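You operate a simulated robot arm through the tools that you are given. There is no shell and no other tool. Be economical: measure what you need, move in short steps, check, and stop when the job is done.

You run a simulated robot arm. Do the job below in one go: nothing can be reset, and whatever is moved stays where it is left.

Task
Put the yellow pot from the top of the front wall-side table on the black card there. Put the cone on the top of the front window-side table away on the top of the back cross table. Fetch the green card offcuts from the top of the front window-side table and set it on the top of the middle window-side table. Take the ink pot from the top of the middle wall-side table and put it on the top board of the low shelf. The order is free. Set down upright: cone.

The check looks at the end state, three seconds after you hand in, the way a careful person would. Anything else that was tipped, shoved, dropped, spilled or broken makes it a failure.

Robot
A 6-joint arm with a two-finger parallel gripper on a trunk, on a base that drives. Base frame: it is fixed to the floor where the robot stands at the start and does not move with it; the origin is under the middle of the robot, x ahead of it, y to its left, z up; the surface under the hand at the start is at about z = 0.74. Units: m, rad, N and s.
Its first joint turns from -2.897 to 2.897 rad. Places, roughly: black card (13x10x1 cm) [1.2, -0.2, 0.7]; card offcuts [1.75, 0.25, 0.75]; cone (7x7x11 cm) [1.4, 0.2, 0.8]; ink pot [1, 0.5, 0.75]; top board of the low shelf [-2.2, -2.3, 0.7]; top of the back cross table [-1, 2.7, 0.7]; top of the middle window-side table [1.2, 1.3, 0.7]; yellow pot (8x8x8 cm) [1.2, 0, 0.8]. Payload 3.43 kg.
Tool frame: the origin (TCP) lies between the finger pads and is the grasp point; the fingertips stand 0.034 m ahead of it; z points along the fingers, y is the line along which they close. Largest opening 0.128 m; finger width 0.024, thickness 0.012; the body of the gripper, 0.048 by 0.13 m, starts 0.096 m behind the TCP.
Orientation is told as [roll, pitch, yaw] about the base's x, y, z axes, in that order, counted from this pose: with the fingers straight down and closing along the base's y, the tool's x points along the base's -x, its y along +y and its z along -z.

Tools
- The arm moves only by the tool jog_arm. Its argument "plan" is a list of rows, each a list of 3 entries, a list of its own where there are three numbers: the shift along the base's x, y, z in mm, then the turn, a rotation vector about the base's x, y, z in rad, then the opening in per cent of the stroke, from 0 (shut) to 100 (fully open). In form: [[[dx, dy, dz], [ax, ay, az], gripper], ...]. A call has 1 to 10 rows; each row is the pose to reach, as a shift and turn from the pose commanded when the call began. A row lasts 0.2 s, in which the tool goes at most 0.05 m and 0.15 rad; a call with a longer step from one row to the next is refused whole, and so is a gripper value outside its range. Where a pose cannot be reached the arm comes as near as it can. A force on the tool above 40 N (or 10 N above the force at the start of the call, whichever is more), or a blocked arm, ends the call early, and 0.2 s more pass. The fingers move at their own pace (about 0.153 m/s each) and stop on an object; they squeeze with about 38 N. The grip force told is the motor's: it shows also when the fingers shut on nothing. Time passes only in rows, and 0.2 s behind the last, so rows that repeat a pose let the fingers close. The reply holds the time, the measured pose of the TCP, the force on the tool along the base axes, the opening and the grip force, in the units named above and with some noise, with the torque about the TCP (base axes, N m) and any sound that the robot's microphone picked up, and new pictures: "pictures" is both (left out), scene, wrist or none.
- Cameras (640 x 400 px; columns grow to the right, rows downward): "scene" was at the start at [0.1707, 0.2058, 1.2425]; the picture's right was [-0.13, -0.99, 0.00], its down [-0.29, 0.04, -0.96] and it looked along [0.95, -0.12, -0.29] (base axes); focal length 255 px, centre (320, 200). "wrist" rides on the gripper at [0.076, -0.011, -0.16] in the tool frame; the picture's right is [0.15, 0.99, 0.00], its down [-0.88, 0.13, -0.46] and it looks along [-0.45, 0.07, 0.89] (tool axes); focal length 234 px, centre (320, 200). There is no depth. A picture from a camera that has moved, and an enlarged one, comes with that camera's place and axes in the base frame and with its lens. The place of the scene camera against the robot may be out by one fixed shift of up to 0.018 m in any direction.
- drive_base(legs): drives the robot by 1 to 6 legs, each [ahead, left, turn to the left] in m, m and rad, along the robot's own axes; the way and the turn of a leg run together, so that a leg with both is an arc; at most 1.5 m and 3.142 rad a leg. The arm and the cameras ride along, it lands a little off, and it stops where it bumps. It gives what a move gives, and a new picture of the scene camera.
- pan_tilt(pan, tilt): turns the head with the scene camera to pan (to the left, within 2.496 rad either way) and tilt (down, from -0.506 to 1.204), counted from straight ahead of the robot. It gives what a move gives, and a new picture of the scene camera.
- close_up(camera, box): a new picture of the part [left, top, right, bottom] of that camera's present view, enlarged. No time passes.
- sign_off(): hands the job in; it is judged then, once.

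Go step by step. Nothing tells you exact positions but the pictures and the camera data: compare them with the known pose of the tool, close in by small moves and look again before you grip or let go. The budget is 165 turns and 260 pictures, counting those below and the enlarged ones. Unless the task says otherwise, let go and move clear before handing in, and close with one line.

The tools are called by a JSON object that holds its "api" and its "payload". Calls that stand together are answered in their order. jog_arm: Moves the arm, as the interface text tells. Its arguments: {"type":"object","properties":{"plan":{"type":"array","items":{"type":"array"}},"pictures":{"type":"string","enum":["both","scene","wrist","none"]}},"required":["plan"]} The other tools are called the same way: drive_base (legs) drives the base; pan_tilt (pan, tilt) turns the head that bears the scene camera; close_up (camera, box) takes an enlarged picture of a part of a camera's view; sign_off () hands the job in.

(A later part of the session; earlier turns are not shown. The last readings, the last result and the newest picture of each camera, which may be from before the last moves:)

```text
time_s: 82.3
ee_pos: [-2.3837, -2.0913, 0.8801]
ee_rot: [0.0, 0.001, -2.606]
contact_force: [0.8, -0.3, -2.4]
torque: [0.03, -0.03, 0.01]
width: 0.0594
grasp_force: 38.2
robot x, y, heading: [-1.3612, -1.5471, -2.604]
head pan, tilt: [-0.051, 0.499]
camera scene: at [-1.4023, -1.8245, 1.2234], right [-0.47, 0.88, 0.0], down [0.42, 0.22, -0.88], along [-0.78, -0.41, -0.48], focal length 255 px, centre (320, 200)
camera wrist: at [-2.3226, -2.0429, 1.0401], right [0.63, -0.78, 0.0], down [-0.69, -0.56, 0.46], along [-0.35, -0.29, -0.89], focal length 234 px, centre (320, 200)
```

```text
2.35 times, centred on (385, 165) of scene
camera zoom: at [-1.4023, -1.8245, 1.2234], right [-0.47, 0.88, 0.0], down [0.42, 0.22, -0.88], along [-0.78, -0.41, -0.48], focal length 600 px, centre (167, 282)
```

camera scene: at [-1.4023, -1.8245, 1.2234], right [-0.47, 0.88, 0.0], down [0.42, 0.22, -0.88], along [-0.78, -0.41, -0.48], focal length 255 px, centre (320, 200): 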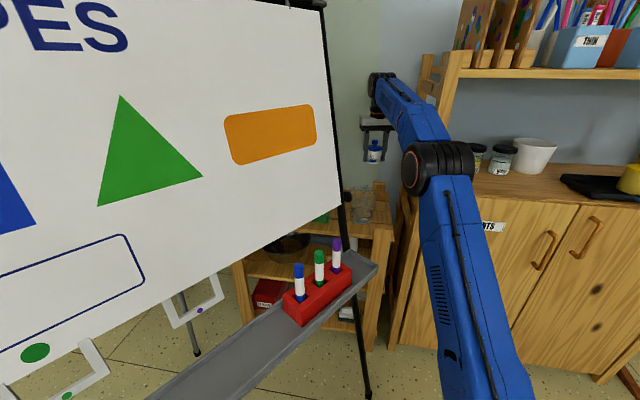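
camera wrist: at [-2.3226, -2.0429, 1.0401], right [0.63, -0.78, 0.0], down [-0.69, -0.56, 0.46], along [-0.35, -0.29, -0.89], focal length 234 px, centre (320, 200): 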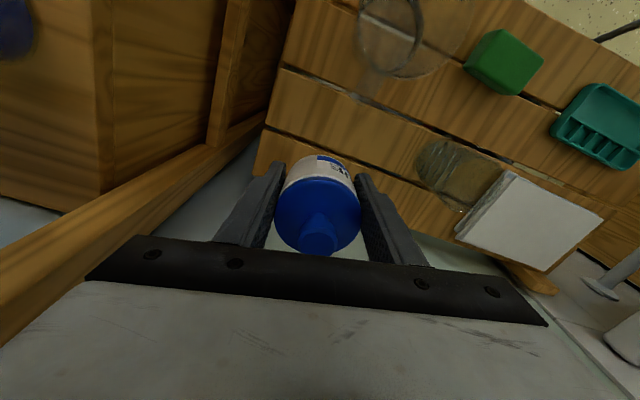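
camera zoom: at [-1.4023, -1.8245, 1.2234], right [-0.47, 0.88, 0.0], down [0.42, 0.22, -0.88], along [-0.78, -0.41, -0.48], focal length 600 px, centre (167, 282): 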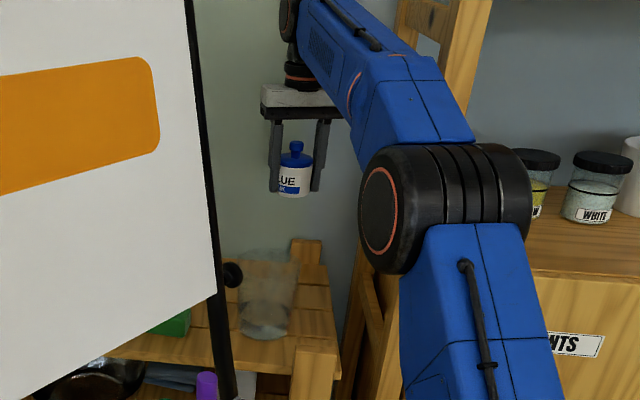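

The spot beneath is clear, with about 6 cm to the back edge and 9 cm to the right edge. I'll lower in stages.

{"api": "jog_arm", "payload": {"plan": [[[0, 0, -30], [0, 0, 0], 25], [[0, 0, -60], [0, 0, 0], 25], [[0, 0, -90], [0, 0, 0], 25], [[0, 0, -120], [0, 0, 0], 25], [[0, 0, -145], [0, 0, 0], 25]]}}

{"api": "close_up", "payload": {"camera": "scene", "box": [290, 80, 480, 250]}}

```text
time_s: 83.5
ee_pos: [-2.3834, -2.0908, 0.7359]
ee_rot: [0.001, 0.0, -2.607]
contact_force: [0.3, 0.4, -2.2]
torque: [0.02, -0.02, 0.01]
width: 0.0596
grasp_force: 38.2
robot x, y, heading: [-1.3594, -1.5496, -2.606]
head pan, tilt: [-0.051, 0.499]
camera scene: at [-1.4022, -1.8244, 1.2234], right [-0.47, 0.88, 0.0], down [0.42, 0.22, -0.88], along [-0.78, -0.41, -0.48], focal length 255 px, centre (320, 200)
camera wrist: at [-2.3219, -2.043, 0.895], right [0.63, -0.78, 0.0], down [-0.69, -0.56, 0.46], along [-0.35, -0.29, -0.89], focal length 234 px, centre (320, 200)
```

scene: 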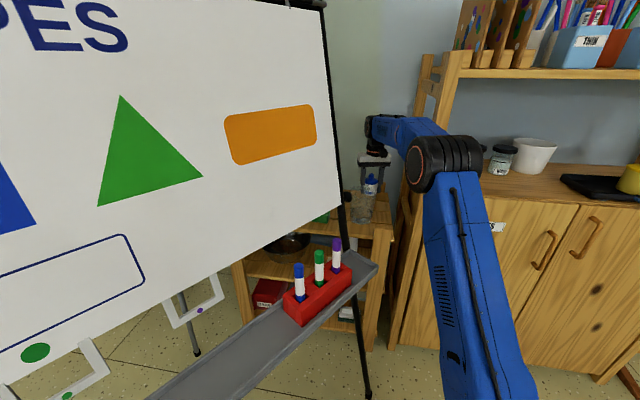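
wrist: 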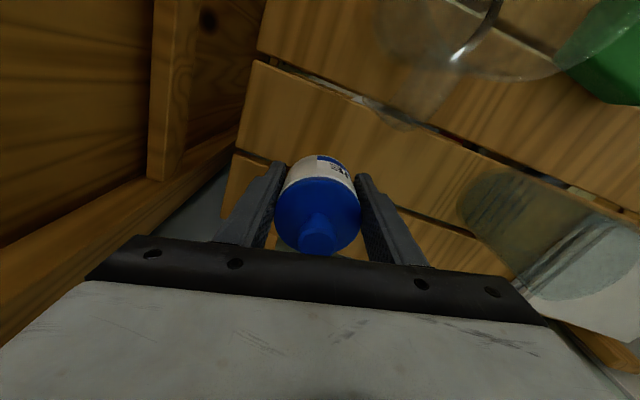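

```text
2.35 times, centred on (385, 165) of scene
camera zoom: at [-1.4022, -1.8244, 1.2234], right [-0.47, 0.88, 0.0], down [0.42, 0.22, -0.88], along [-0.78, -0.41, -0.48], focal length 600 px, centre (167, 282)
```

zoom: 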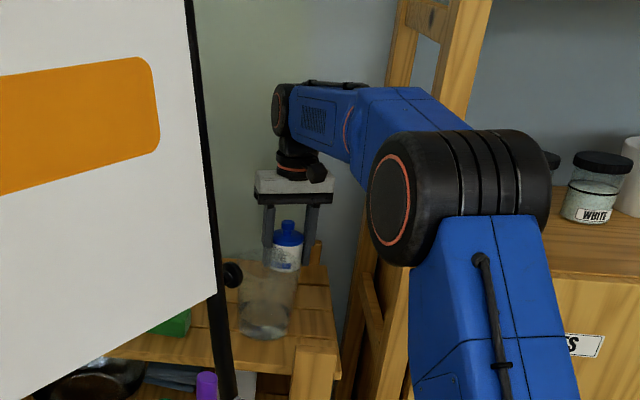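

Clear so far, with the bottle bottom at about 0.695. I'll continue down in finer steps until contact.

{"api": "jog_arm", "payload": {"plan": [[[0, 0, -10], [0, 0, 0], 25], [[0, 0, -20], [0, 0, 0], 25], [[0, 0, -28], [0, 0, 0], 25], [[0, 0, -32], [0, 0, 0], 25], [[0, 0, -32], [0, 0, 0], 25]], "pictures": "wrist"}}

{"api": "close_up", "payload": {"camera": "scene", "box": [320, 130, 420, 230]}}

```text
time_s: 84.7
ee_pos: [-2.3821, -2.0892, 0.7031]
ee_rot: [-0.001, 0.0, -2.607]
contact_force: [-0.2, 0.4, -2.6]
torque: [0.01, -0.07, 0.03]
width: 0.0593
grasp_force: 37.6
robot x, y, heading: [-1.3624, -1.5505, -2.604]
head pan, tilt: [-0.051, 0.499]
camera wrist: at [-2.322, -2.0429, 0.8628], right [0.63, -0.78, 0.0], down [-0.69, -0.56, 0.46], along [-0.35, -0.29, -0.89], focal length 234 px, centre (320, 200)
```

wrist: 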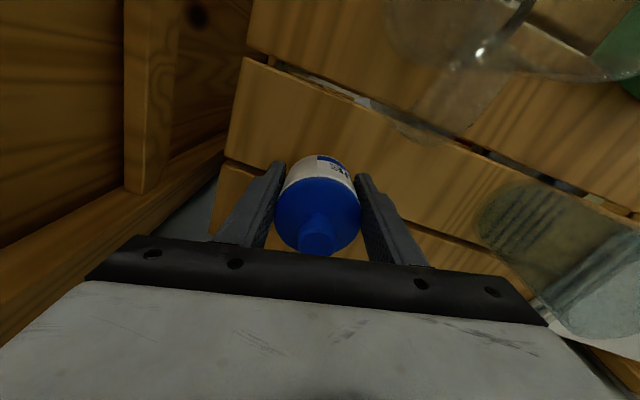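

```text
4.00 times, centred on (370, 180) of scene
camera zoom: at [-1.4023, -1.8245, 1.2234], right [-0.47, 0.88, 0.0], down [0.42, 0.22, -0.88], along [-0.78, -0.41, -0.48], focal length 1020 px, centre (120, 280)
```

zoom: 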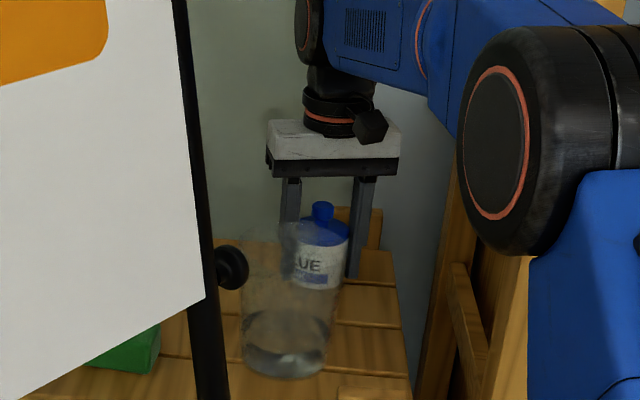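

{"api": "jog_arm", "payload": {"plan": [[[0, 0, -3], [0, 0, 0], 25], [[0, 0, -6], [0, 0, 0], 25], [[0, 0, -6], [0, 0, 0], 25]], "pictures": "none"}}

{"api": "jog_arm", "payload": {"plan": [[[0, 0, -2], [0, 0, 0], 25], [[0, 0, -4], [0, 0, 0], 25], [[0, 0, -4], [0, 0, 0], 25]], "pictures": "none"}}

{"api": "close_up", "payload": {"camera": "scene", "box": [320, 130, 420, 230]}}

```text
time_s: 85.5
ee_pos: [-2.3819, -2.091, 0.6963]
ee_rot: [-0.001, 0.0, -2.606]
contact_force: [-0.1, -0.4, -4.0]
torque: [0.01, -0.07, 0.0]
width: 0.0596
grasp_force: 38.3
robot x, y, heading: [-1.3628, -1.549, -2.605]
head pan, tilt: [-0.051, 0.499]
```

```text
time_s: 86.3
ee_pos: [-2.3823, -2.0896, 0.6942]
ee_rot: [-0.001, 0.0, -2.604]
contact_force: [1.1, 0.3, 4.4]
torque: [0.11, 0.13, -0.06]
width: 0.0595
grasp_force: 37.9
robot x, y, heading: [-1.3637, -1.5484, -2.602]
head pan, tilt: [-0.051, 0.499]
```

```text
4.00 times, centred on (370, 180) of scene
camera zoom: at [-1.402, -1.8243, 1.2235], right [-0.47, 0.88, 0.0], down [0.42, 0.22, -0.88], along [-0.78, -0.41, -0.48], focal length 1020 px, centre (120, 280)
```

zoom: 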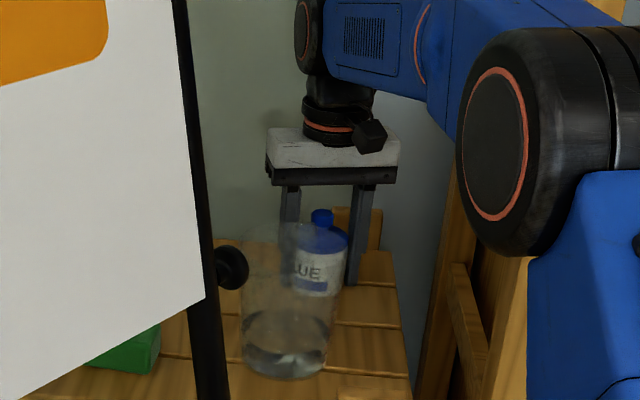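

The force reversal shows the bottle resting on the board. I'll open moderately and rise straight up.

{"api": "jog_arm", "payload": {"plan": [[[0, 0, 0], [0, 0, 0], 60], [[0, 0, 0], [0, 0, 0], 70], [[0, 0, 0], [0, 0, 0], 70], [[0, 0, 30], [0, 0, 0], 70], [[0, 0, 70], [0, 0, 0], 70], [[0, 0, 115], [0, 0, 0], 70], [[0, 0, 160], [0, 0, 0], 70], [[0, 0, 200], [0, 0, 0], 70], [[20, 8, 240], [0, 0, 0], 70]]}}

{"api": "close_up", "payload": {"camera": "scene", "box": [320, 130, 420, 230]}}

```text
time_s: 88.3
ee_pos: [-2.3639, -2.0821, 0.9336]
ee_rot: [0.0, 0.003, -2.605]
contact_force: [0.2, -0.8, -1.0]
torque: [0.02, -0.08, 0.01]
width: 0.0894
grasp_force: 0.0
robot x, y, heading: [-1.3661, -1.55, -2.605]
head pan, tilt: [-0.051, 0.499]
heard: snap
camera scene: at [-1.4025, -1.8246, 1.2234], right [-0.47, 0.88, 0.0], down [0.42, 0.22, -0.88], along [-0.78, -0.41, -0.48], focal length 255 px, centre (320, 200)
camera wrist: at [-2.3033, -2.0343, 1.0925], right [0.63, -0.78, 0.0], down [-0.69, -0.56, 0.45], along [-0.35, -0.29, -0.89], focal length 234 px, centre (320, 200)
```

scene: 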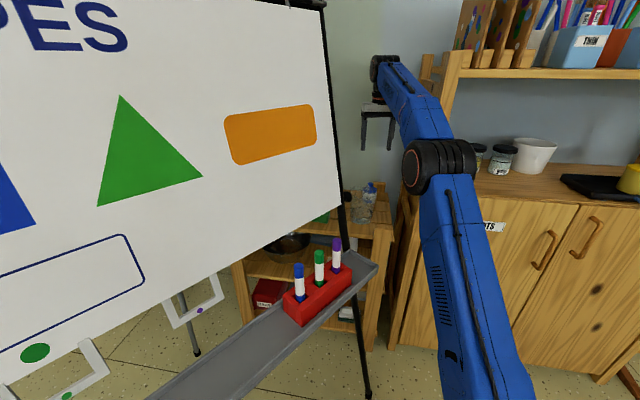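
wrist: 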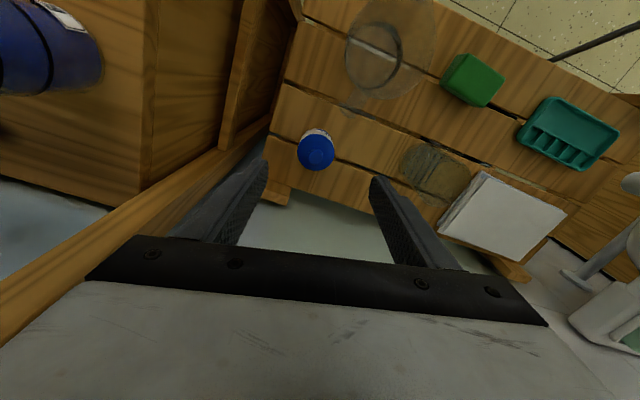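

```text
4.00 times, centred on (370, 180) of scene
camera zoom: at [-1.4025, -1.8246, 1.2234], right [-0.47, 0.88, 0.0], down [0.42, 0.22, -0.88], along [-0.78, -0.41, -0.48], focal length 1020 px, centre (120, 280)
```

zoom: 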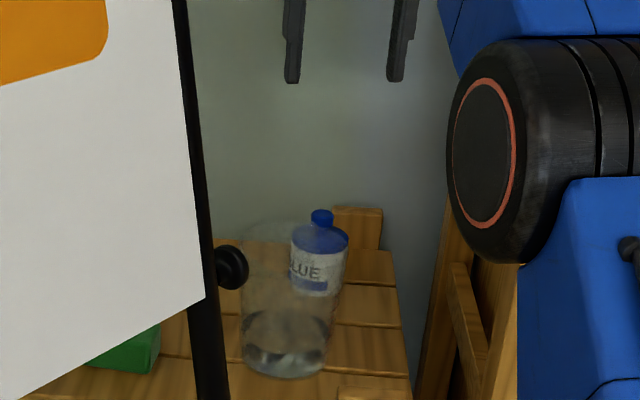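

The ink pot stands on the top board, with the glasses undisturbed. I'll retract along the same path.

{"api": "jog_arm", "payload": {"plan": [[[40, 19, 30], [0, 0, 0], 70], [[80, 37, 50], [0, 0, 0], 70], [[120, 56, 56], [0, 0, 0], 70], [[160, 75, 56], [0, 0, 0], 70], [[200, 93, 56], [0, 0, 0], 70], [[240, 112, 56], [0, 0, 0], 70], [[280, 131, 56], [0, 0, 0], 70], [[320, 150, 56], [0, 0, 0], 70], [[360, 168, 56], [0, 0, 0], 70], [[400, 187, 56], [0, 0, 0], 70]], "pictures": "none"}}

{"api": "jog_arm", "payload": {"plan": [[[40, 19, 0], [0, 0, 0], 70], [[80, 38, 0], [0, 0, 0], 70], [[120, 57, 0], [0, 0, 0], 70], [[160, 76, 0], [0, 0, 0], 70], [[200, 95, 0], [0, 0, 0], 70]], "pictures": "none"}}

{"api": "pan_tilt", "payload": {"pan": 2.4, "tilt": 0.5}}

```text
refused: row 1 steps farther than a row can; nothing moved
```

```text
time_s: 89.5
ee_pos: [-2.1634, -1.9877, 0.9323]
ee_rot: [-0.002, 0.002, -2.609]
contact_force: [0.3, 0.1, -0.7]
torque: [0.07, -0.08, 0.01]
width: 0.0896
grasp_force: 0.1
robot x, y, heading: [-1.3621, -1.5536, -2.599]
head pan, tilt: [-0.051, 0.499]
```

```text
time_s: 91.8
ee_pos: [-2.1634, -1.9879, 0.9333]
ee_rot: [0.002, 0.001, -2.605]
contact_force: [0.3, 0.2, -0.2]
torque: [0.0, 0.01, 0.0]
width: 0.0896
grasp_force: 0.0
robot x, y, heading: [-1.3632, -1.5512, -2.607]
head pan, tilt: [2.4, 0.499]
camera scene: at [-1.2326, -1.8007, 1.2235], right [-0.21, -0.98, 0.0], down [-0.47, 0.1, -0.88], along [0.86, -0.18, -0.48], focal length 255 px, centre (320, 200)
```

scene: 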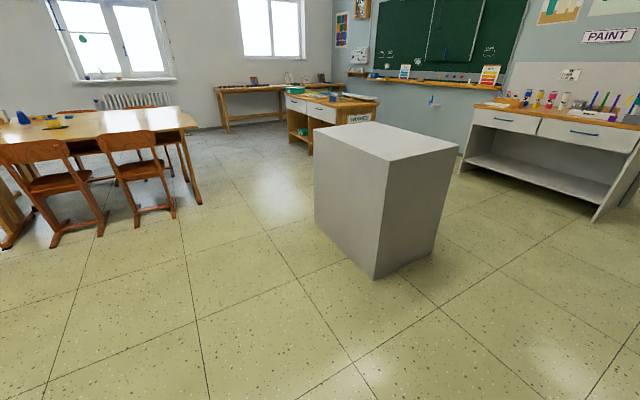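

I'll finish retracting the arm, then back out of the nook and turn toward the tables' front end.

{"api": "jog_arm", "payload": {"plan": [[[40, 18, 8], [0, 0, 0], 70], [[80, 36, 16], [0, 0, 0], 70], [[120, 54, 24], [0, 0, 0], 70], [[160, 72, 32], [0, 0, 0], 70], [[200, 91, 40], [0, 0, 0], 70], [[240, 110, 48], [0, 0, 0], 70], [[280, 130, 56], [0, 0, 0], 70], [[325, 150, 57], [0, 0, 0], 70], [[370, 170, 57], [0, 0, 0], 70], [[400, 187, 57], [0, 0, 0], 70]], "pictures": "none"}}

{"api": "drive_base", "payload": {"legs": [[-0.4, 0, 0], [0, 0, 2.55], [1.35, 0, 0]]}}

{"api": "pan_tilt", "payload": {"pan": -0.1, "tilt": 0.5}}

```text
time_s: 94.0
ee_pos: [-1.7611, -1.7999, 0.9907]
ee_rot: [-0.001, 0.002, -2.606]
contact_force: [0.2, 0.0, -0.2]
torque: [0.02, -0.01, 0.0]
width: 0.0896
grasp_force: 0.0
robot x, y, heading: [-1.3635, -1.548, -2.603]
head pan, tilt: [2.4, 0.499]
```

```text
time_s: 108.8
ee_pos: [0.7941, -1.4705, 0.9902]
ee_rot: [-0.001, 0.0, -0.079]
contact_force: [-0.7, -0.3, -0.5]
torque: [0.01, 0.01, 0.0]
width: 0.0896
grasp_force: 0.1
robot x, y, heading: [0.3265, -1.4398, -0.081]
head pan, tilt: [2.4, 0.499]
camera scene: at [0.3574, -1.1674, 1.2235], right [0.73, 0.68, 0.0], down [0.33, -0.35, -0.88], along [-0.6, 0.64, -0.48], focal length 255 px, centre (320, 200)
```

scene: 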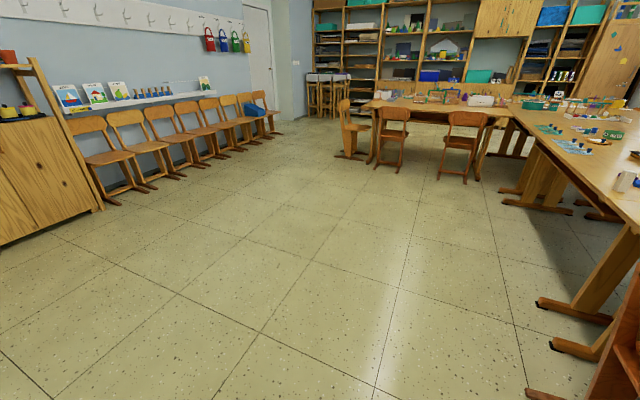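

```text
time_s: 111.0
ee_pos: [0.7943, -1.47, 0.9904]
ee_rot: [-0.001, 0.0, -0.08]
contact_force: [0.4, 0.1, 0.2]
torque: [0.0, 0.02, -0.01]
width: 0.0899
grasp_force: 0.1
robot x, y, heading: [0.3232, -1.4426, -0.076]
head pan, tilt: [-0.099, 0.499]
camera scene: at [0.5089, -1.2503, 1.2234], right [-0.18, -0.98, 0.0], down [-0.47, 0.09, -0.88], along [0.86, -0.16, -0.48], focal length 255 px, centre (320, 200)
```

scene: 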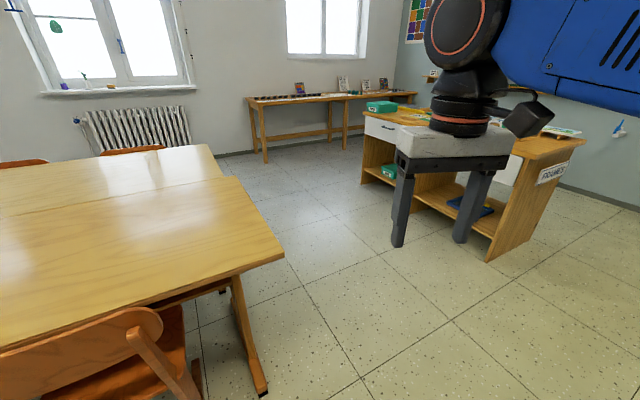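

The way around the table's front end is open. I'll drive past the corner, between table and desk, to the window side.

{"api": "drive_base", "payload": {"legs": [[0, 0, -0.36], [0.97, 0, 0], [0, 0, 0.826], [1.2, 0, 0], [0.8, 0, 0]]}}

{"api": "pan_tilt", "payload": {"pan": 1.5, "tilt": 0.45}}

```text
time_s: 128.9
ee_pos: [3.4848, -0.9002, 0.9907]
ee_rot: [0.0, 0.0, 0.393]
contact_force: [-0.1, 0.4, -0.6]
torque: [0.01, -0.02, 0.0]
width: 0.0894
grasp_force: 0.1
robot x, y, heading: [3.0568, -1.0926, 0.395]
head pan, tilt: [-0.099, 0.499]
camera scene: at [3.1289, -0.8349, 1.2234], right [0.29, -0.96, 0.0], down [-0.46, -0.14, -0.88], along [0.84, 0.26, -0.48], focal length 255 px, centre (320, 200)
```

scene: 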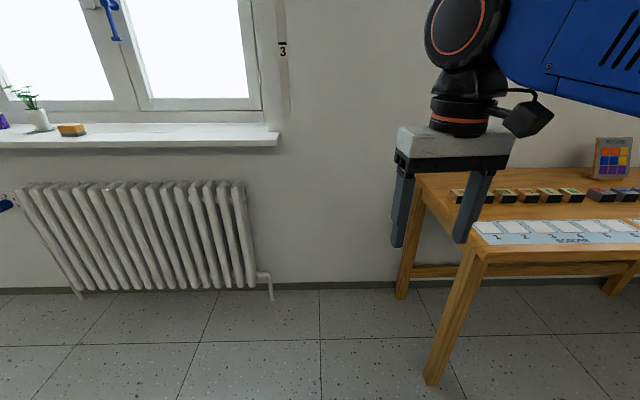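

```text
time_s: 130.6
ee_pos: [3.4836, -0.9011, 0.9912]
ee_rot: [-0.001, 0.002, 0.395]
contact_force: [-0.1, 0.6, -0.3]
torque: [0.03, -0.02, 0.02]
width: 0.0897
grasp_force: 0.1
robot x, y, heading: [3.0545, -1.0911, 0.392]
head pan, tilt: [1.499, 0.45]
camera scene: at [3.0128, -0.7742, 1.2279], right [0.95, 0.32, 0.0], down [0.14, -0.41, -0.9], along [-0.29, 0.85, -0.44], focal length 255 px, centre (320, 200)
```

scene: 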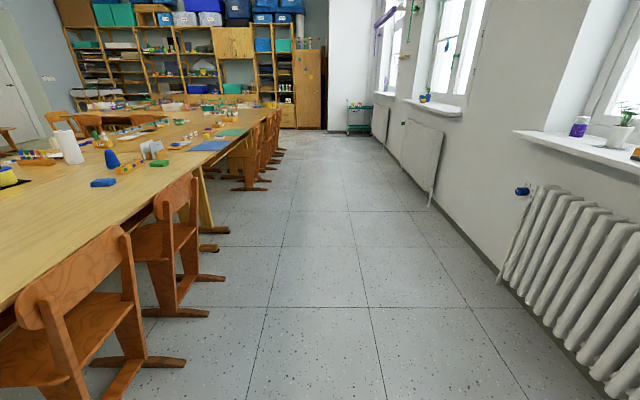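

The window aisle is clear, and I can see the blue cone at about (1.46, 0.17) and the green offcuts at about (1.63, 0.30). I'll drive along the aisle, then turn to face the table.

{"api": "drive_base", "payload": {"legs": [[0, 0, 1.503], [1.2, -0.15, 0], [0.46, -0.05, 0], [0, 0, 1.571]]}}

{"api": "pan_tilt", "payload": {"pan": 0.0, "tilt": 0.55}}

```text
time_s: 146.6
ee_pos: [2.275, 0.39, 0.9907]
ee_rot: [-0.001, -0.001, -2.821]
contact_force: [-0.1, -0.1, -1.1]
torque: [0.01, 0.01, -0.03]
width: 0.0895
grasp_force: 0.1
robot x, y, heading: [2.7186, 0.5483, -2.821]
head pan, tilt: [1.499, 0.45]
camera scene: at [2.7317, 0.2244, 1.2279], right [-0.97, -0.25, 0.0], down [-0.11, 0.42, -0.9], along [0.22, -0.87, -0.44], focal length 255 px, centre (320, 200)
```

scene: 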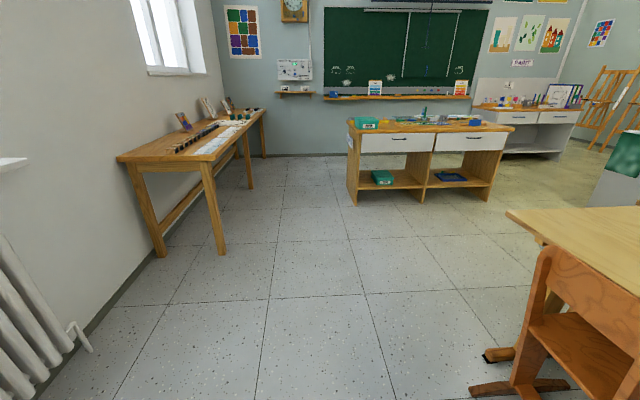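

```text
time_s: 148.2
ee_pos: [2.2756, 0.3884, 0.9921]
ee_rot: [0.001, 0.0, -2.821]
contact_force: [-0.5, 0.2, 0.3]
torque: [-0.01, -0.03, -0.03]
width: 0.0897
grasp_force: 0.1
robot x, y, heading: [2.7142, 0.5506, -2.819]
head pan, tilt: [0.0, 0.55]
camera scene: at [2.6237, 0.2849, 1.2189], right [-0.32, 0.95, 0.0], down [0.5, 0.17, -0.85], along [-0.81, -0.27, -0.52], focal length 255 px, centre (320, 200)
```

scene: 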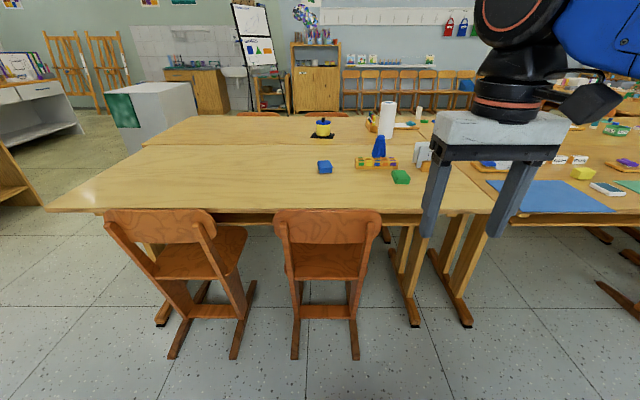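

{"api": "close_up", "payload": {"camera": "scene", "box": [300, 90, 440, 200]}}

```text
3.64 times, centred on (370, 145) of scene
camera zoom: at [2.6237, 0.2849, 1.2189], right [-0.32, 0.95, 0.0], down [0.5, 0.17, -0.85], along [-0.81, -0.27, -0.52], focal length 928 px, centre (138, 400)
```

zoom: 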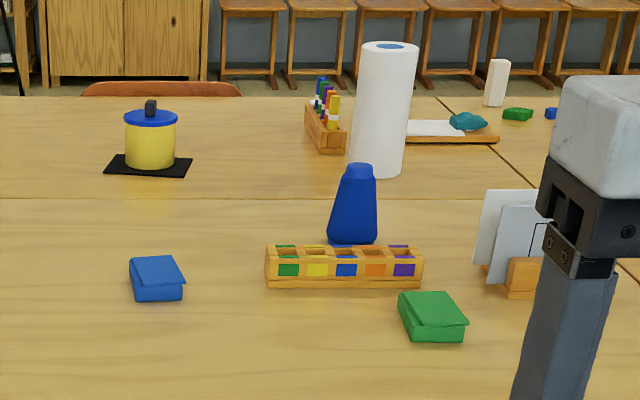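

The green offcuts are at about (1.67, 0.295) and the cone at about (1.43, 0.18). I'll drive in 0.2 m and hover over the offcuts.

{"api": "drive_base", "payload": {"legs": [[0.2, 0, 0]]}}

{"api": "jog_arm", "payload": {"plan": [[[-42, -3, 0], [0, 0, 0], 80], [[-84, -6, 0], [0, 0, 0], 90], [[-126, -9, 0], [0, 0, 0], 100], [[-168, -12, 0], [0, 0, 0], 100], [[-210, -15, 0], [0, 0, 0], 100], [[-252, -18, 0], [0, 0, 0], 100], [[-294, -21, 0], [0, 0, 0], 100], [[-336, -24, 0], [0, 0, 0], 100], [[-378, -27, -10], [0, 0, 0], 100], [[-416, -30, -30], [0, 0, 0], 100]]}}

```text
time_s: 149.8
ee_pos: [2.085, 0.3266, 0.99]
ee_rot: [0.0, 0.0, -2.82]
contact_force: [-0.8, 0.0, 0.1]
torque: [-0.03, 0.02, 0.01]
width: 0.0894
grasp_force: 0.0
robot x, y, heading: [2.531, 0.4871, -2.826]
head pan, tilt: [0.0, 0.55]
camera scene: at [2.435, 0.222, 1.2189], right [-0.32, 0.95, 0.0], down [0.5, 0.17, -0.85], along [-0.81, -0.27, -0.52], focal length 255 px, centre (320, 200)
```

scene: 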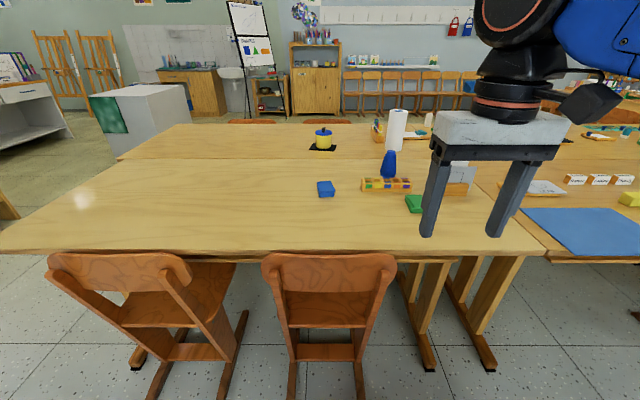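

```text
time_s: 152.0
ee_pos: [1.6698, 0.298, 0.9619]
ee_rot: [0.0, -0.002, -2.821]
contact_force: [0.2, -0.2, 0.5]
torque: [-0.03, 0.08, -0.01]
width: 0.1283
grasp_force: 0.2
robot x, y, heading: [2.529, 0.489, -2.822]
head pan, tilt: [0.0, 0.55]
camera scene: at [2.4354, 0.2221, 1.2189], right [-0.32, 0.95, 0.0], down [0.5, 0.17, -0.85], along [-0.81, -0.27, -0.52], focal length 255 px, centre (320, 200)
camera wrist: at [1.7385, 0.3316, 1.1223], right [0.45, -0.89, 0.0], down [-0.79, -0.4, 0.46], along [-0.41, -0.21, -0.89], focal length 234 px, centre (320, 200)
```

scene: 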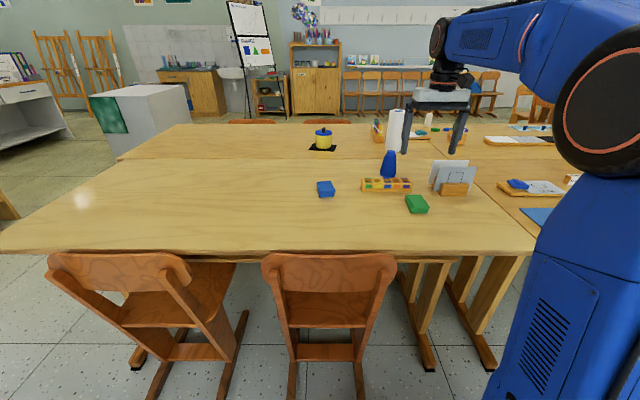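
wrist: 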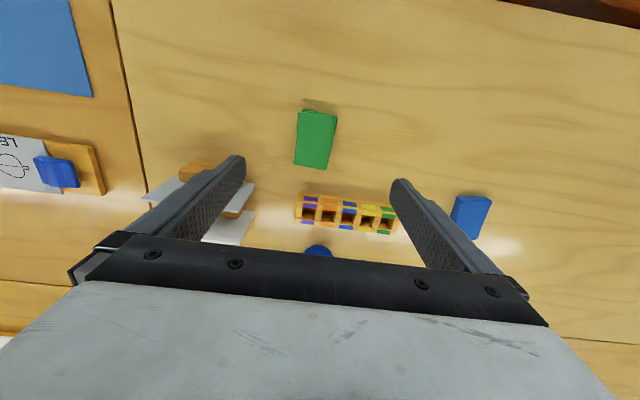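

{"api": "close_up", "payload": {"camera": "wrist", "box": [240, 80, 400, 190]}}

{"api": "close_up", "payload": {"camera": "scene", "box": [340, 140, 480, 230]}}

```text
3.64 times, centred on (320, 135) of wrist
camera zoom: at [1.7385, 0.3316, 1.1223], right [0.45, -0.89, 0.0], down [-0.79, -0.4, 0.46], along [-0.41, -0.21, -0.89], focal length 852 px, centre (320, 436)
```

zoom: 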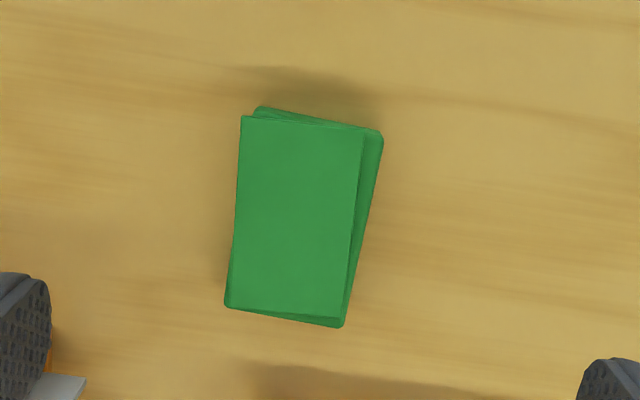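

```text
4.44 times, centred on (410, 185) of scene
camera zoom: at [2.4354, 0.2221, 1.2189], right [-0.32, 0.95, 0.0], down [0.5, 0.17, -0.85], along [-0.81, -0.27, -0.52], focal length 1134 px, centre (-80, 267)
```

zoom: 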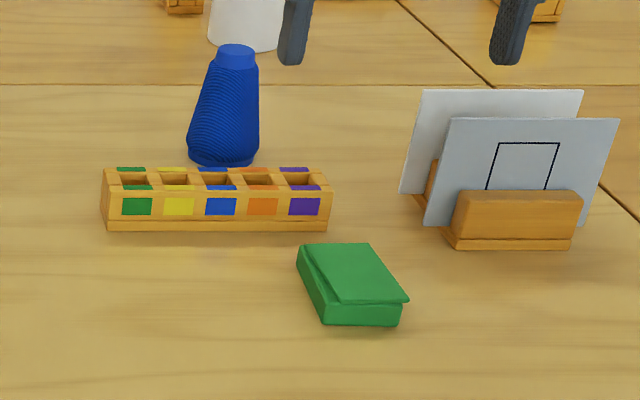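

The offcuts are a small stack, aligned with the fingers and centred at about (1.664, 0.301). I'll narrow the opening a little and descend to straddle it.

{"api": "jog_arm", "payload": {"plan": [[[-6, 3, -40], [0, 0, 0], 80], [[-6, 3, -80], [0, 0, 0], 80], [[-6, 3, -120], [0, 0, 0], 80], [[-6, 3, -140], [0, 0, 0], 80], [[-6, 3, -140], [0, 0, 0], 80]]}}

{"api": "close_up", "payload": {"camera": "scene", "box": [340, 140, 480, 230]}}

```text
time_s: 153.2
ee_pos: [1.6636, 0.2989, 0.8206]
ee_rot: [0.0, 0.0, -2.821]
contact_force: [0.7, -0.5, 1.2]
torque: [0.0, 0.04, -0.01]
width: 0.1027
grasp_force: 0.1
robot x, y, heading: [2.5274, 0.4867, -2.823]
head pan, tilt: [0.0, 0.55]
camera scene: at [2.4349, 0.222, 1.2189], right [-0.32, 0.95, 0.0], down [0.5, 0.17, -0.85], along [-0.81, -0.27, -0.52], focal length 255 px, centre (320, 200)
camera wrist: at [1.7325, 0.3341, 0.9803], right [0.45, -0.89, 0.0], down [-0.79, -0.4, 0.46], along [-0.41, -0.21, -0.89], focal length 234 px, centre (320, 200)
```

scene: 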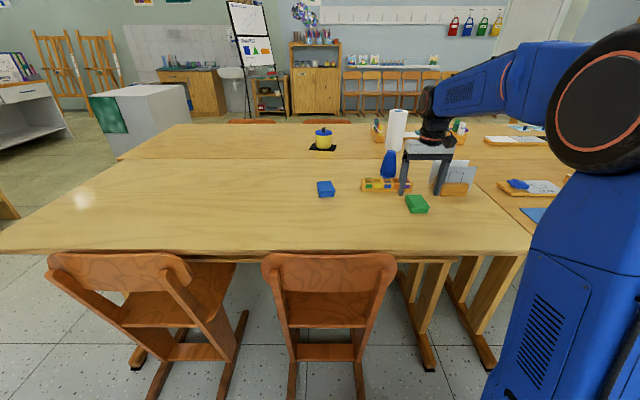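
wrist: 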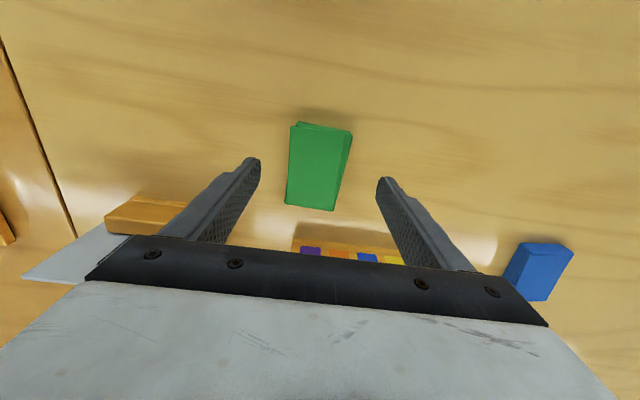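

```text
4.44 times, centred on (410, 185) of scene
camera zoom: at [2.4349, 0.222, 1.2189], right [-0.32, 0.95, 0.0], down [0.5, 0.17, -0.85], along [-0.81, -0.27, -0.52], focal length 1134 px, centre (-80, 267)
```

zoom: 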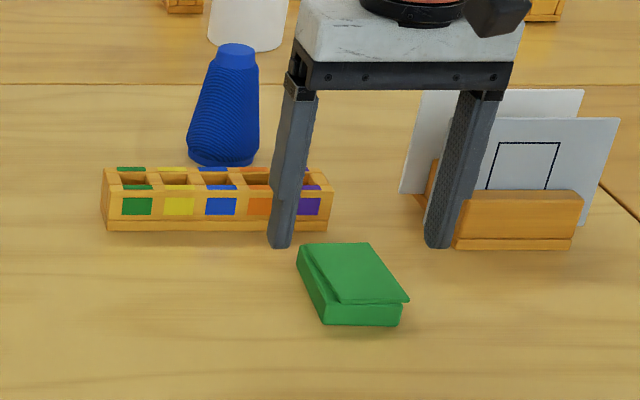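

Centred; the fingers are clear of the tray and card stand. I'll go down and close.

{"api": "jog_arm", "payload": {"plan": [[[0, 0, -25], [0, 0, 0], 80], [[0, 0, -43], [0, 0, 0], 80], [[0, 0, -43], [0, 0, 0], 60], [[0, 0, -43], [0, 0, 0], 40], [[0, 0, -43], [0, 0, 0], 20], [[0, 0, -43], [0, 0, 0], 20]], "pictures": "wrist"}}

{"api": "close_up", "payload": {"camera": "scene", "box": [340, 140, 480, 230]}}

```text
time_s: 154.6
ee_pos: [1.6653, 0.2995, 0.7762]
ee_rot: [-0.002, 0.0, -2.82]
contact_force: [-0.6, 0.3, 0.8]
torque: [0.01, 0.05, -0.08]
width: 0.0539
grasp_force: 37.9
robot x, y, heading: [2.5298, 0.4841, -2.819]
head pan, tilt: [0.0, 0.55]
camera wrist: at [1.7331, 0.334, 0.9371], right [0.45, -0.89, 0.0], down [-0.79, -0.4, 0.46], along [-0.41, -0.21, -0.89], focal length 234 px, centre (320, 200)
```

wrist: 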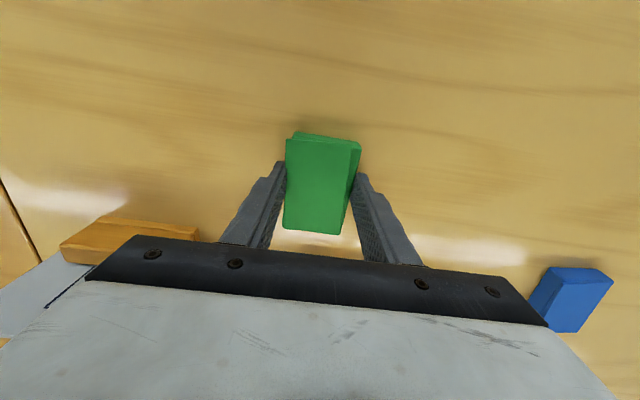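

```text
4.44 times, centred on (410, 185) of scene
camera zoom: at [2.4349, 0.222, 1.2189], right [-0.32, 0.95, 0.0], down [0.5, 0.17, -0.85], along [-0.81, -0.27, -0.52], focal length 1134 px, centre (-80, 267)
```

zoom: 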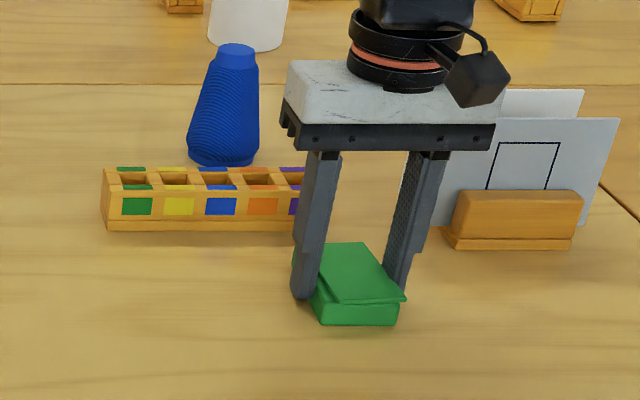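

Gripped at 0.054 m. I'll lift gently and verify that the whole stack comes along.

{"api": "jog_arm", "payload": {"plan": [[[0, 0, 5], [0, 0, 0], 20], [[0, 0, 12], [0, 0, 0], 20], [[0, 0, 20], [0, 0, 0], 20], [[0, 0, 30], [0, 0, 0], 20], [[0, 0, 30], [0, 0, 0], 20]], "pictures": "none"}}

{"api": "close_up", "payload": {"camera": "scene", "box": [340, 140, 480, 230]}}

```text
time_s: 155.8
ee_pos: [1.6651, 0.2994, 0.8084]
ee_rot: [0.0, 0.001, -2.822]
contact_force: [-0.7, -0.6, 0.4]
torque: [0.0, 0.04, 0.0]
width: 0.0534
grasp_force: 38.0
robot x, y, heading: [2.5287, 0.4861, -2.819]
head pan, tilt: [0.0, 0.55]
```

```text
4.44 times, centred on (410, 185) of scene
camera zoom: at [2.4349, 0.222, 1.2189], right [-0.32, 0.95, 0.0], down [0.5, 0.17, -0.85], along [-0.81, -0.27, -0.52], focal length 1134 px, centre (-80, 267)
```

zoom: 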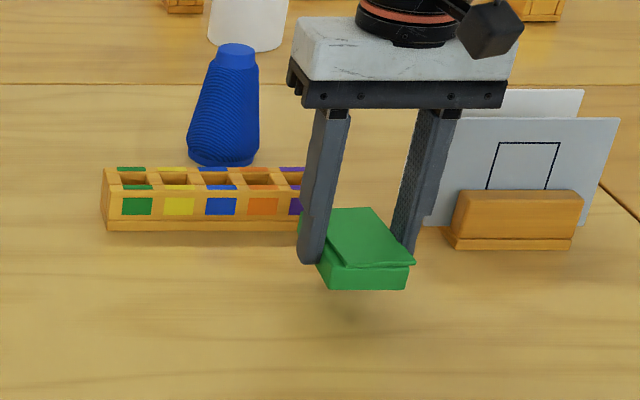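

The stack is held whole. I'll raise it, pull back, and drive along to the middle table.

{"api": "jog_arm", "payload": {"plan": [[[0, 0, 40], [0, 0, 0], 20], [[10, 1, 80], [0, 0, 0], 20], [[30, 2, 120], [0, 0, 0], 20], [[60, 4, 155], [0, 0, 0], 20], [[100, 7, 180], [0, 0, 0], 20], [[145, 10, 182], [0, 0, 0], 20], [[190, 13, 182], [0, 0, 0], 20], [[235, 16, 182], [0, 0, 0], 20], [[280, 19, 182], [0, 0, 0], 20], [[325, 22, 182], [0, 0, 0], 20]], "pictures": "none"}}

{"api": "jog_arm", "payload": {"plan": [[[45, 3, 0], [0, 0, 0], 20], [[90, 6, 0], [0, 0, 0], 20]], "pictures": "none"}}

{"api": "drive_base", "payload": {"legs": [[-0.1, 0, 0], [0, -1.0, 0]]}}

```text
time_s: 158.0
ee_pos: [1.9884, 0.3223, 0.9902]
ee_rot: [0.0, 0.001, -2.821]
contact_force: [-1.7, 0.5, -0.6]
torque: [0.05, -0.05, 0.02]
width: 0.0533
grasp_force: 37.8
robot x, y, heading: [2.5279, 0.4844, -2.816]
head pan, tilt: [0.0, 0.55]
```

```text
time_s: 158.6
ee_pos: [2.0782, 0.3267, 0.9887]
ee_rot: [-0.002, 0.002, -2.819]
contact_force: [-0.4, -0.4, -0.5]
torque: [0.05, -0.04, 0.0]
width: 0.0537
grasp_force: 37.9
robot x, y, heading: [2.53, 0.4887, -2.819]
head pan, tilt: [0.0, 0.55]
```

```text
time_s: 164.5
ee_pos: [1.8574, 1.3032, 0.9886]
ee_rot: [-0.002, 0.0, -2.818]
contact_force: [0.7, 0.4, -0.7]
torque: [0.05, -0.02, 0.0]
width: 0.0535
grasp_force: 38.3
robot x, y, heading: [2.3074, 1.4616, -2.818]
head pan, tilt: [0.0, 0.55]
camera scene: at [2.2151, 1.1969, 1.2189], right [-0.32, 0.95, 0.0], down [0.5, 0.17, -0.85], along [-0.81, -0.27, -0.52], focal length 255 px, centre (320, 200)
```

scene: 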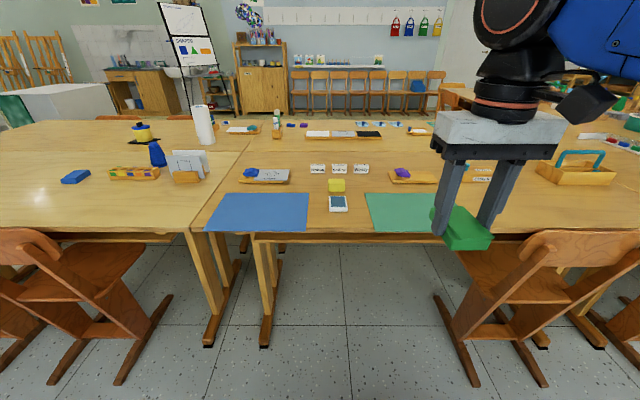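

The middle window-side table is in front, with mats near its edge. I'll look for a clear spot to the right of the green mat.

{"api": "pan_tilt", "payload": {"pan": -0.45, "tilt": 0.6}}

{"api": "pan_tilt", "payload": {"pan": 0.25, "tilt": 0.6}}

```text
time_s: 165.4
ee_pos: [1.8592, 1.3028, 0.9886]
ee_rot: [0.0, 0.0, -2.819]
contact_force: [0.5, -0.2, -1.4]
torque: [-0.02, 0.03, 0.0]
width: 0.0534
grasp_force: 37.8
robot x, y, heading: [2.3091, 1.4612, -2.817]
head pan, tilt: [-0.45, 0.6]
camera scene: at [2.2126, 1.2366, 1.2144], right [0.13, 0.99, 0.0], down [0.56, -0.07, -0.83], along [-0.82, 0.1, -0.56], focal length 255 px, centre (320, 200)
```

scene: 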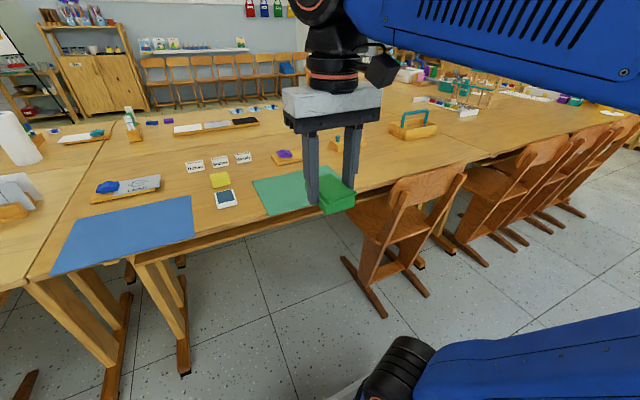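

```text
time_s: 166.5
ee_pos: [1.8577, 1.3026, 0.9886]
ee_rot: [0.0, -0.001, -2.82]
contact_force: [0.2, -0.6, 0.6]
torque: [-0.01, -0.01, 0.0]
width: 0.0531
grasp_force: 37.5
robot x, y, heading: [2.3116, 1.4612, -2.816]
head pan, tilt: [0.25, 0.6]
camera scene: at [2.226, 1.1776, 1.2144], right [-0.54, 0.84, 0.0], down [0.48, 0.31, -0.83], along [-0.69, -0.45, -0.56], focal length 255 px, centre (320, 200)
```

scene: 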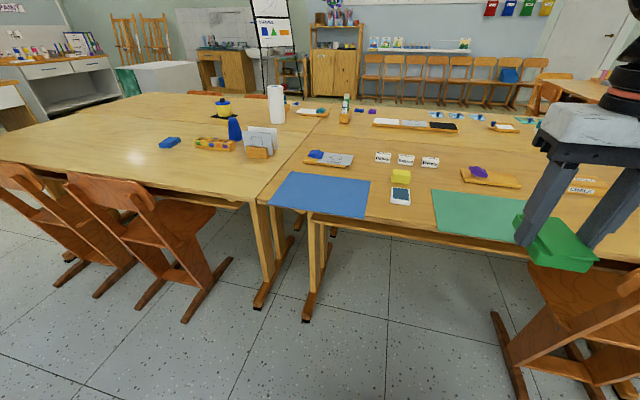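

There is a clear area right of the green mat, at about (1.31, 1.55), between the mat and the tool box. I'll move the hand above it.

{"api": "jog_arm", "payload": {"plan": [[[-43, 19, 0], [0, 0, 0], 20], [[-86, 38, 0], [0, 0, 0], 20], [[-129, 57, 0], [0, 0, 0], 20], [[-172, 77, 0], [0, 0, 0], 20], [[-215, 96, 0], [0, 0, 0], 20], [[-258, 116, 0], [0, 0, 0], 20], [[-301, 135, 0], [0, 0, 0], 20], [[-344, 154, 0], [0, 0, 0], 20], [[-387, 173, 0], [0, 0, 0], 20], [[-430, 193, 0], [0, 0, 0], 20]], "pictures": "wrist"}}

{"api": "pan_tilt", "payload": {"pan": -0.45, "tilt": 0.6}}

```text
time_s: 168.7
ee_pos: [1.4303, 1.496, 0.9905]
ee_rot: [-0.001, -0.002, -2.818]
contact_force: [0.7, -0.2, 0.4]
torque: [0.02, 0.08, 0.0]
width: 0.0538
grasp_force: 38.3
robot x, y, heading: [2.3067, 1.4596, -2.823]
head pan, tilt: [0.25, 0.6]
camera wrist: at [1.4988, 1.5298, 1.1496], right [0.45, -0.89, 0.0], down [-0.79, -0.4, 0.46], along [-0.41, -0.21, -0.89], focal length 234 px, centre (320, 200)
```

wrist: 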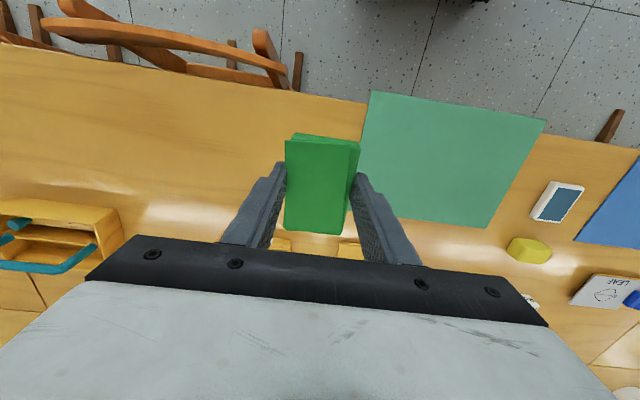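

```text
time_s: 169.7
ee_pos: [1.4298, 1.495, 0.9895]
ee_rot: [-0.001, 0.0, -2.82]
contact_force: [0.1, -0.3, -0.5]
torque: [-0.03, 0.02, -0.02]
width: 0.0537
grasp_force: 38.0
robot x, y, heading: [2.308, 1.464, -2.821]
head pan, tilt: [-0.45, 0.6]
camera scene: at [2.2125, 1.2366, 1.2144], right [0.13, 0.99, 0.0], down [0.56, -0.07, -0.82], along [-0.82, 0.1, -0.57], focal length 255 px, centre (320, 200)
```

scene: 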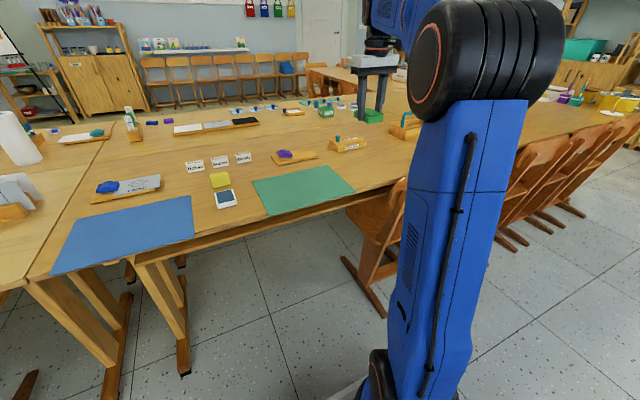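

The area left of the mat (in the wrist view) is free. I'll shift there and lower to just above the table.

{"api": "jog_arm", "payload": {"plan": [[[-35, 26, 0], [0, 0, 0], 20], [[-70, 52, 0], [0, 0, 0], 20], [[-105, 77, -20], [0, 0, 0], 20], [[-105, 77, -60], [0, 0, 0], 20], [[-105, 77, -100], [0, 0, 0], 20], [[-105, 77, -140], [0, 0, 0], 20], [[-105, 77, -170], [0, 0, 0], 20], [[-105, 77, -190], [0, 0, 0], 20], [[-105, 77, -200], [0, 0, 0], 20], [[-105, 77, -200], [0, 0, 0], 20]]}}

```text
time_s: 171.9
ee_pos: [1.323, 1.5726, 0.789]
ee_rot: [-0.001, 0.001, -2.818]
contact_force: [0.2, 0.3, -0.5]
torque: [0.02, -0.02, 0.0]
width: 0.0537
grasp_force: 38.4
robot x, y, heading: [2.3072, 1.4626, -2.816]
head pan, tilt: [-0.45, 0.6]
camera scene: at [2.2126, 1.2367, 1.2144], right [0.13, 0.99, 0.0], down [0.56, -0.07, -0.82], along [-0.82, 0.11, -0.57], focal length 255 px, centre (320, 200)
camera wrist: at [1.3921, 1.6072, 0.9489], right [0.45, -0.89, 0.0], down [-0.79, -0.4, 0.46], along [-0.41, -0.21, -0.89], focal length 234 px, centre (320, 200)
```

scene: 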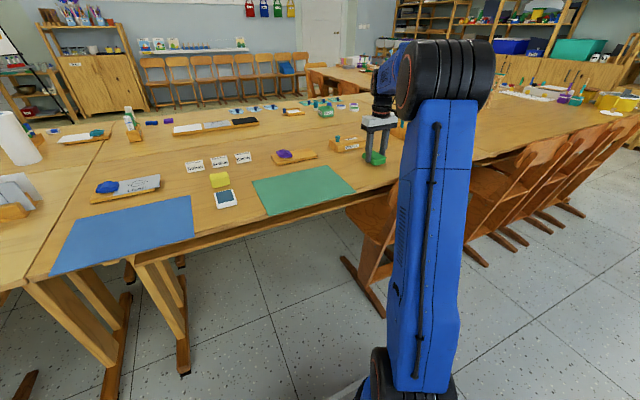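
wrist: 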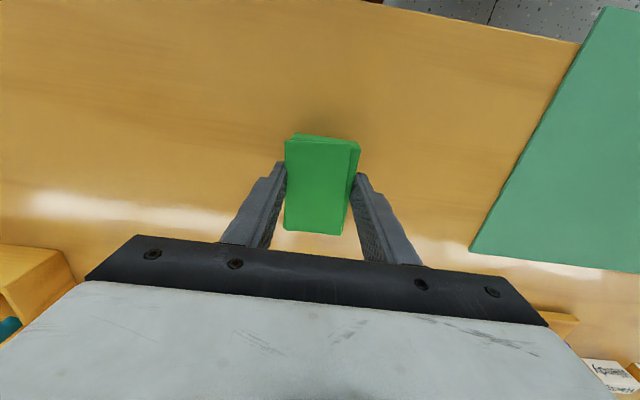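

{"api": "jog_arm", "payload": {"plan": [[[0, 0, -5], [0, 0, 0], 20], [[0, 0, -9], [0, 0, 0], 20], [[0, 0, -12], [0, 0, 0], 20], [[0, 0, -12], [0, 0, 0], 20]], "pictures": "none"}}

{"api": "close_up", "payload": {"camera": "scene", "box": [320, 100, 440, 190]}}

```text
time_s: 172.9
ee_pos: [1.3228, 1.5723, 0.7772]
ee_rot: [0.0, 0.001, -2.818]
contact_force: [-0.2, -0.6, -0.4]
torque: [-0.01, -0.02, 0.03]
width: 0.0535
grasp_force: 38.4
robot x, y, heading: [2.3083, 1.462, -2.815]
head pan, tilt: [-0.45, 0.6]
```

```text
4.44 times, centred on (380, 145) of scene
camera zoom: at [2.2126, 1.2367, 1.2144], right [0.13, 0.99, 0.0], down [0.56, -0.07, -0.82], along [-0.82, 0.11, -0.57], focal length 1134 px, centre (53, 444)
```

zoom: 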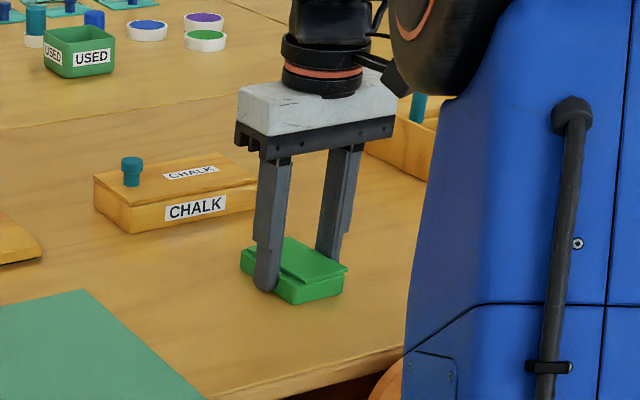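

The stack is at table level. One more millimetre, then release and rise.

{"api": "jog_arm", "payload": {"plan": [[[0, 0, -1], [0, 0, 0], 20], [[0, 0, -1], [0, 0, 0], 50], [[0, 0, -1], [0, 0, 0], 70], [[0, 0, -1], [0, 0, 0], 70], [[0, 0, 40], [0, 0, 0], 70], [[0, 0, 85], [0, 0, 0], 70], [[0, 0, 130], [0, 0, 0], 70], [[0, 0, 175], [0, 0, 0], 70], [[0, 0, 212], [0, 0, 0], 70]], "pictures": "wrist"}}

{"api": "close_up", "payload": {"camera": "scene", "box": [320, 100, 440, 190]}}

```text
time_s: 174.9
ee_pos: [1.3229, 1.5731, 0.9888]
ee_rot: [0.0, 0.0, -2.819]
contact_force: [0.1, -0.2, -0.9]
torque: [0.02, -0.03, 0.03]
width: 0.0895
grasp_force: 0.0
robot x, y, heading: [2.303, 1.4629, -2.814]
head pan, tilt: [-0.45, 0.6]
camera wrist: at [1.3918, 1.6077, 1.1485], right [0.45, -0.89, 0.0], down [-0.79, -0.4, 0.46], along [-0.41, -0.21, -0.89], focal length 234 px, centre (320, 200)
```

wrist: 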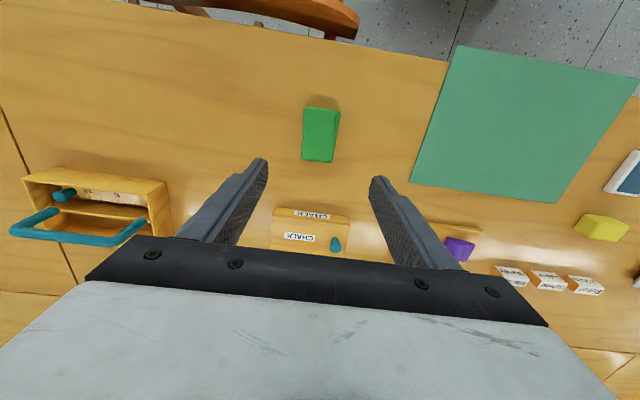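

```text
4.44 times, centred on (380, 145) of scene
camera zoom: at [2.2125, 1.2367, 1.2144], right [0.13, 0.99, 0.0], down [0.56, -0.07, -0.82], along [-0.82, 0.11, -0.57], focal length 1134 px, centre (53, 444)
```

zoom: 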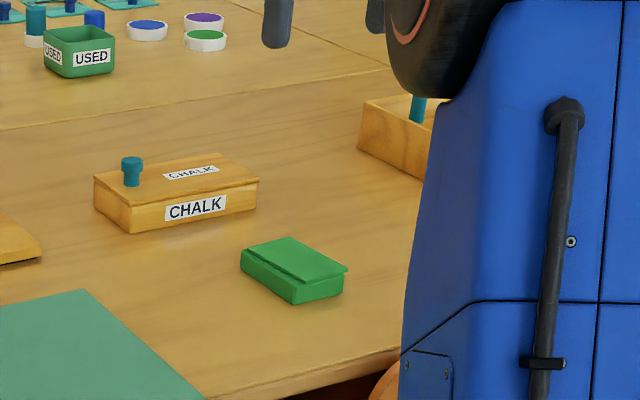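

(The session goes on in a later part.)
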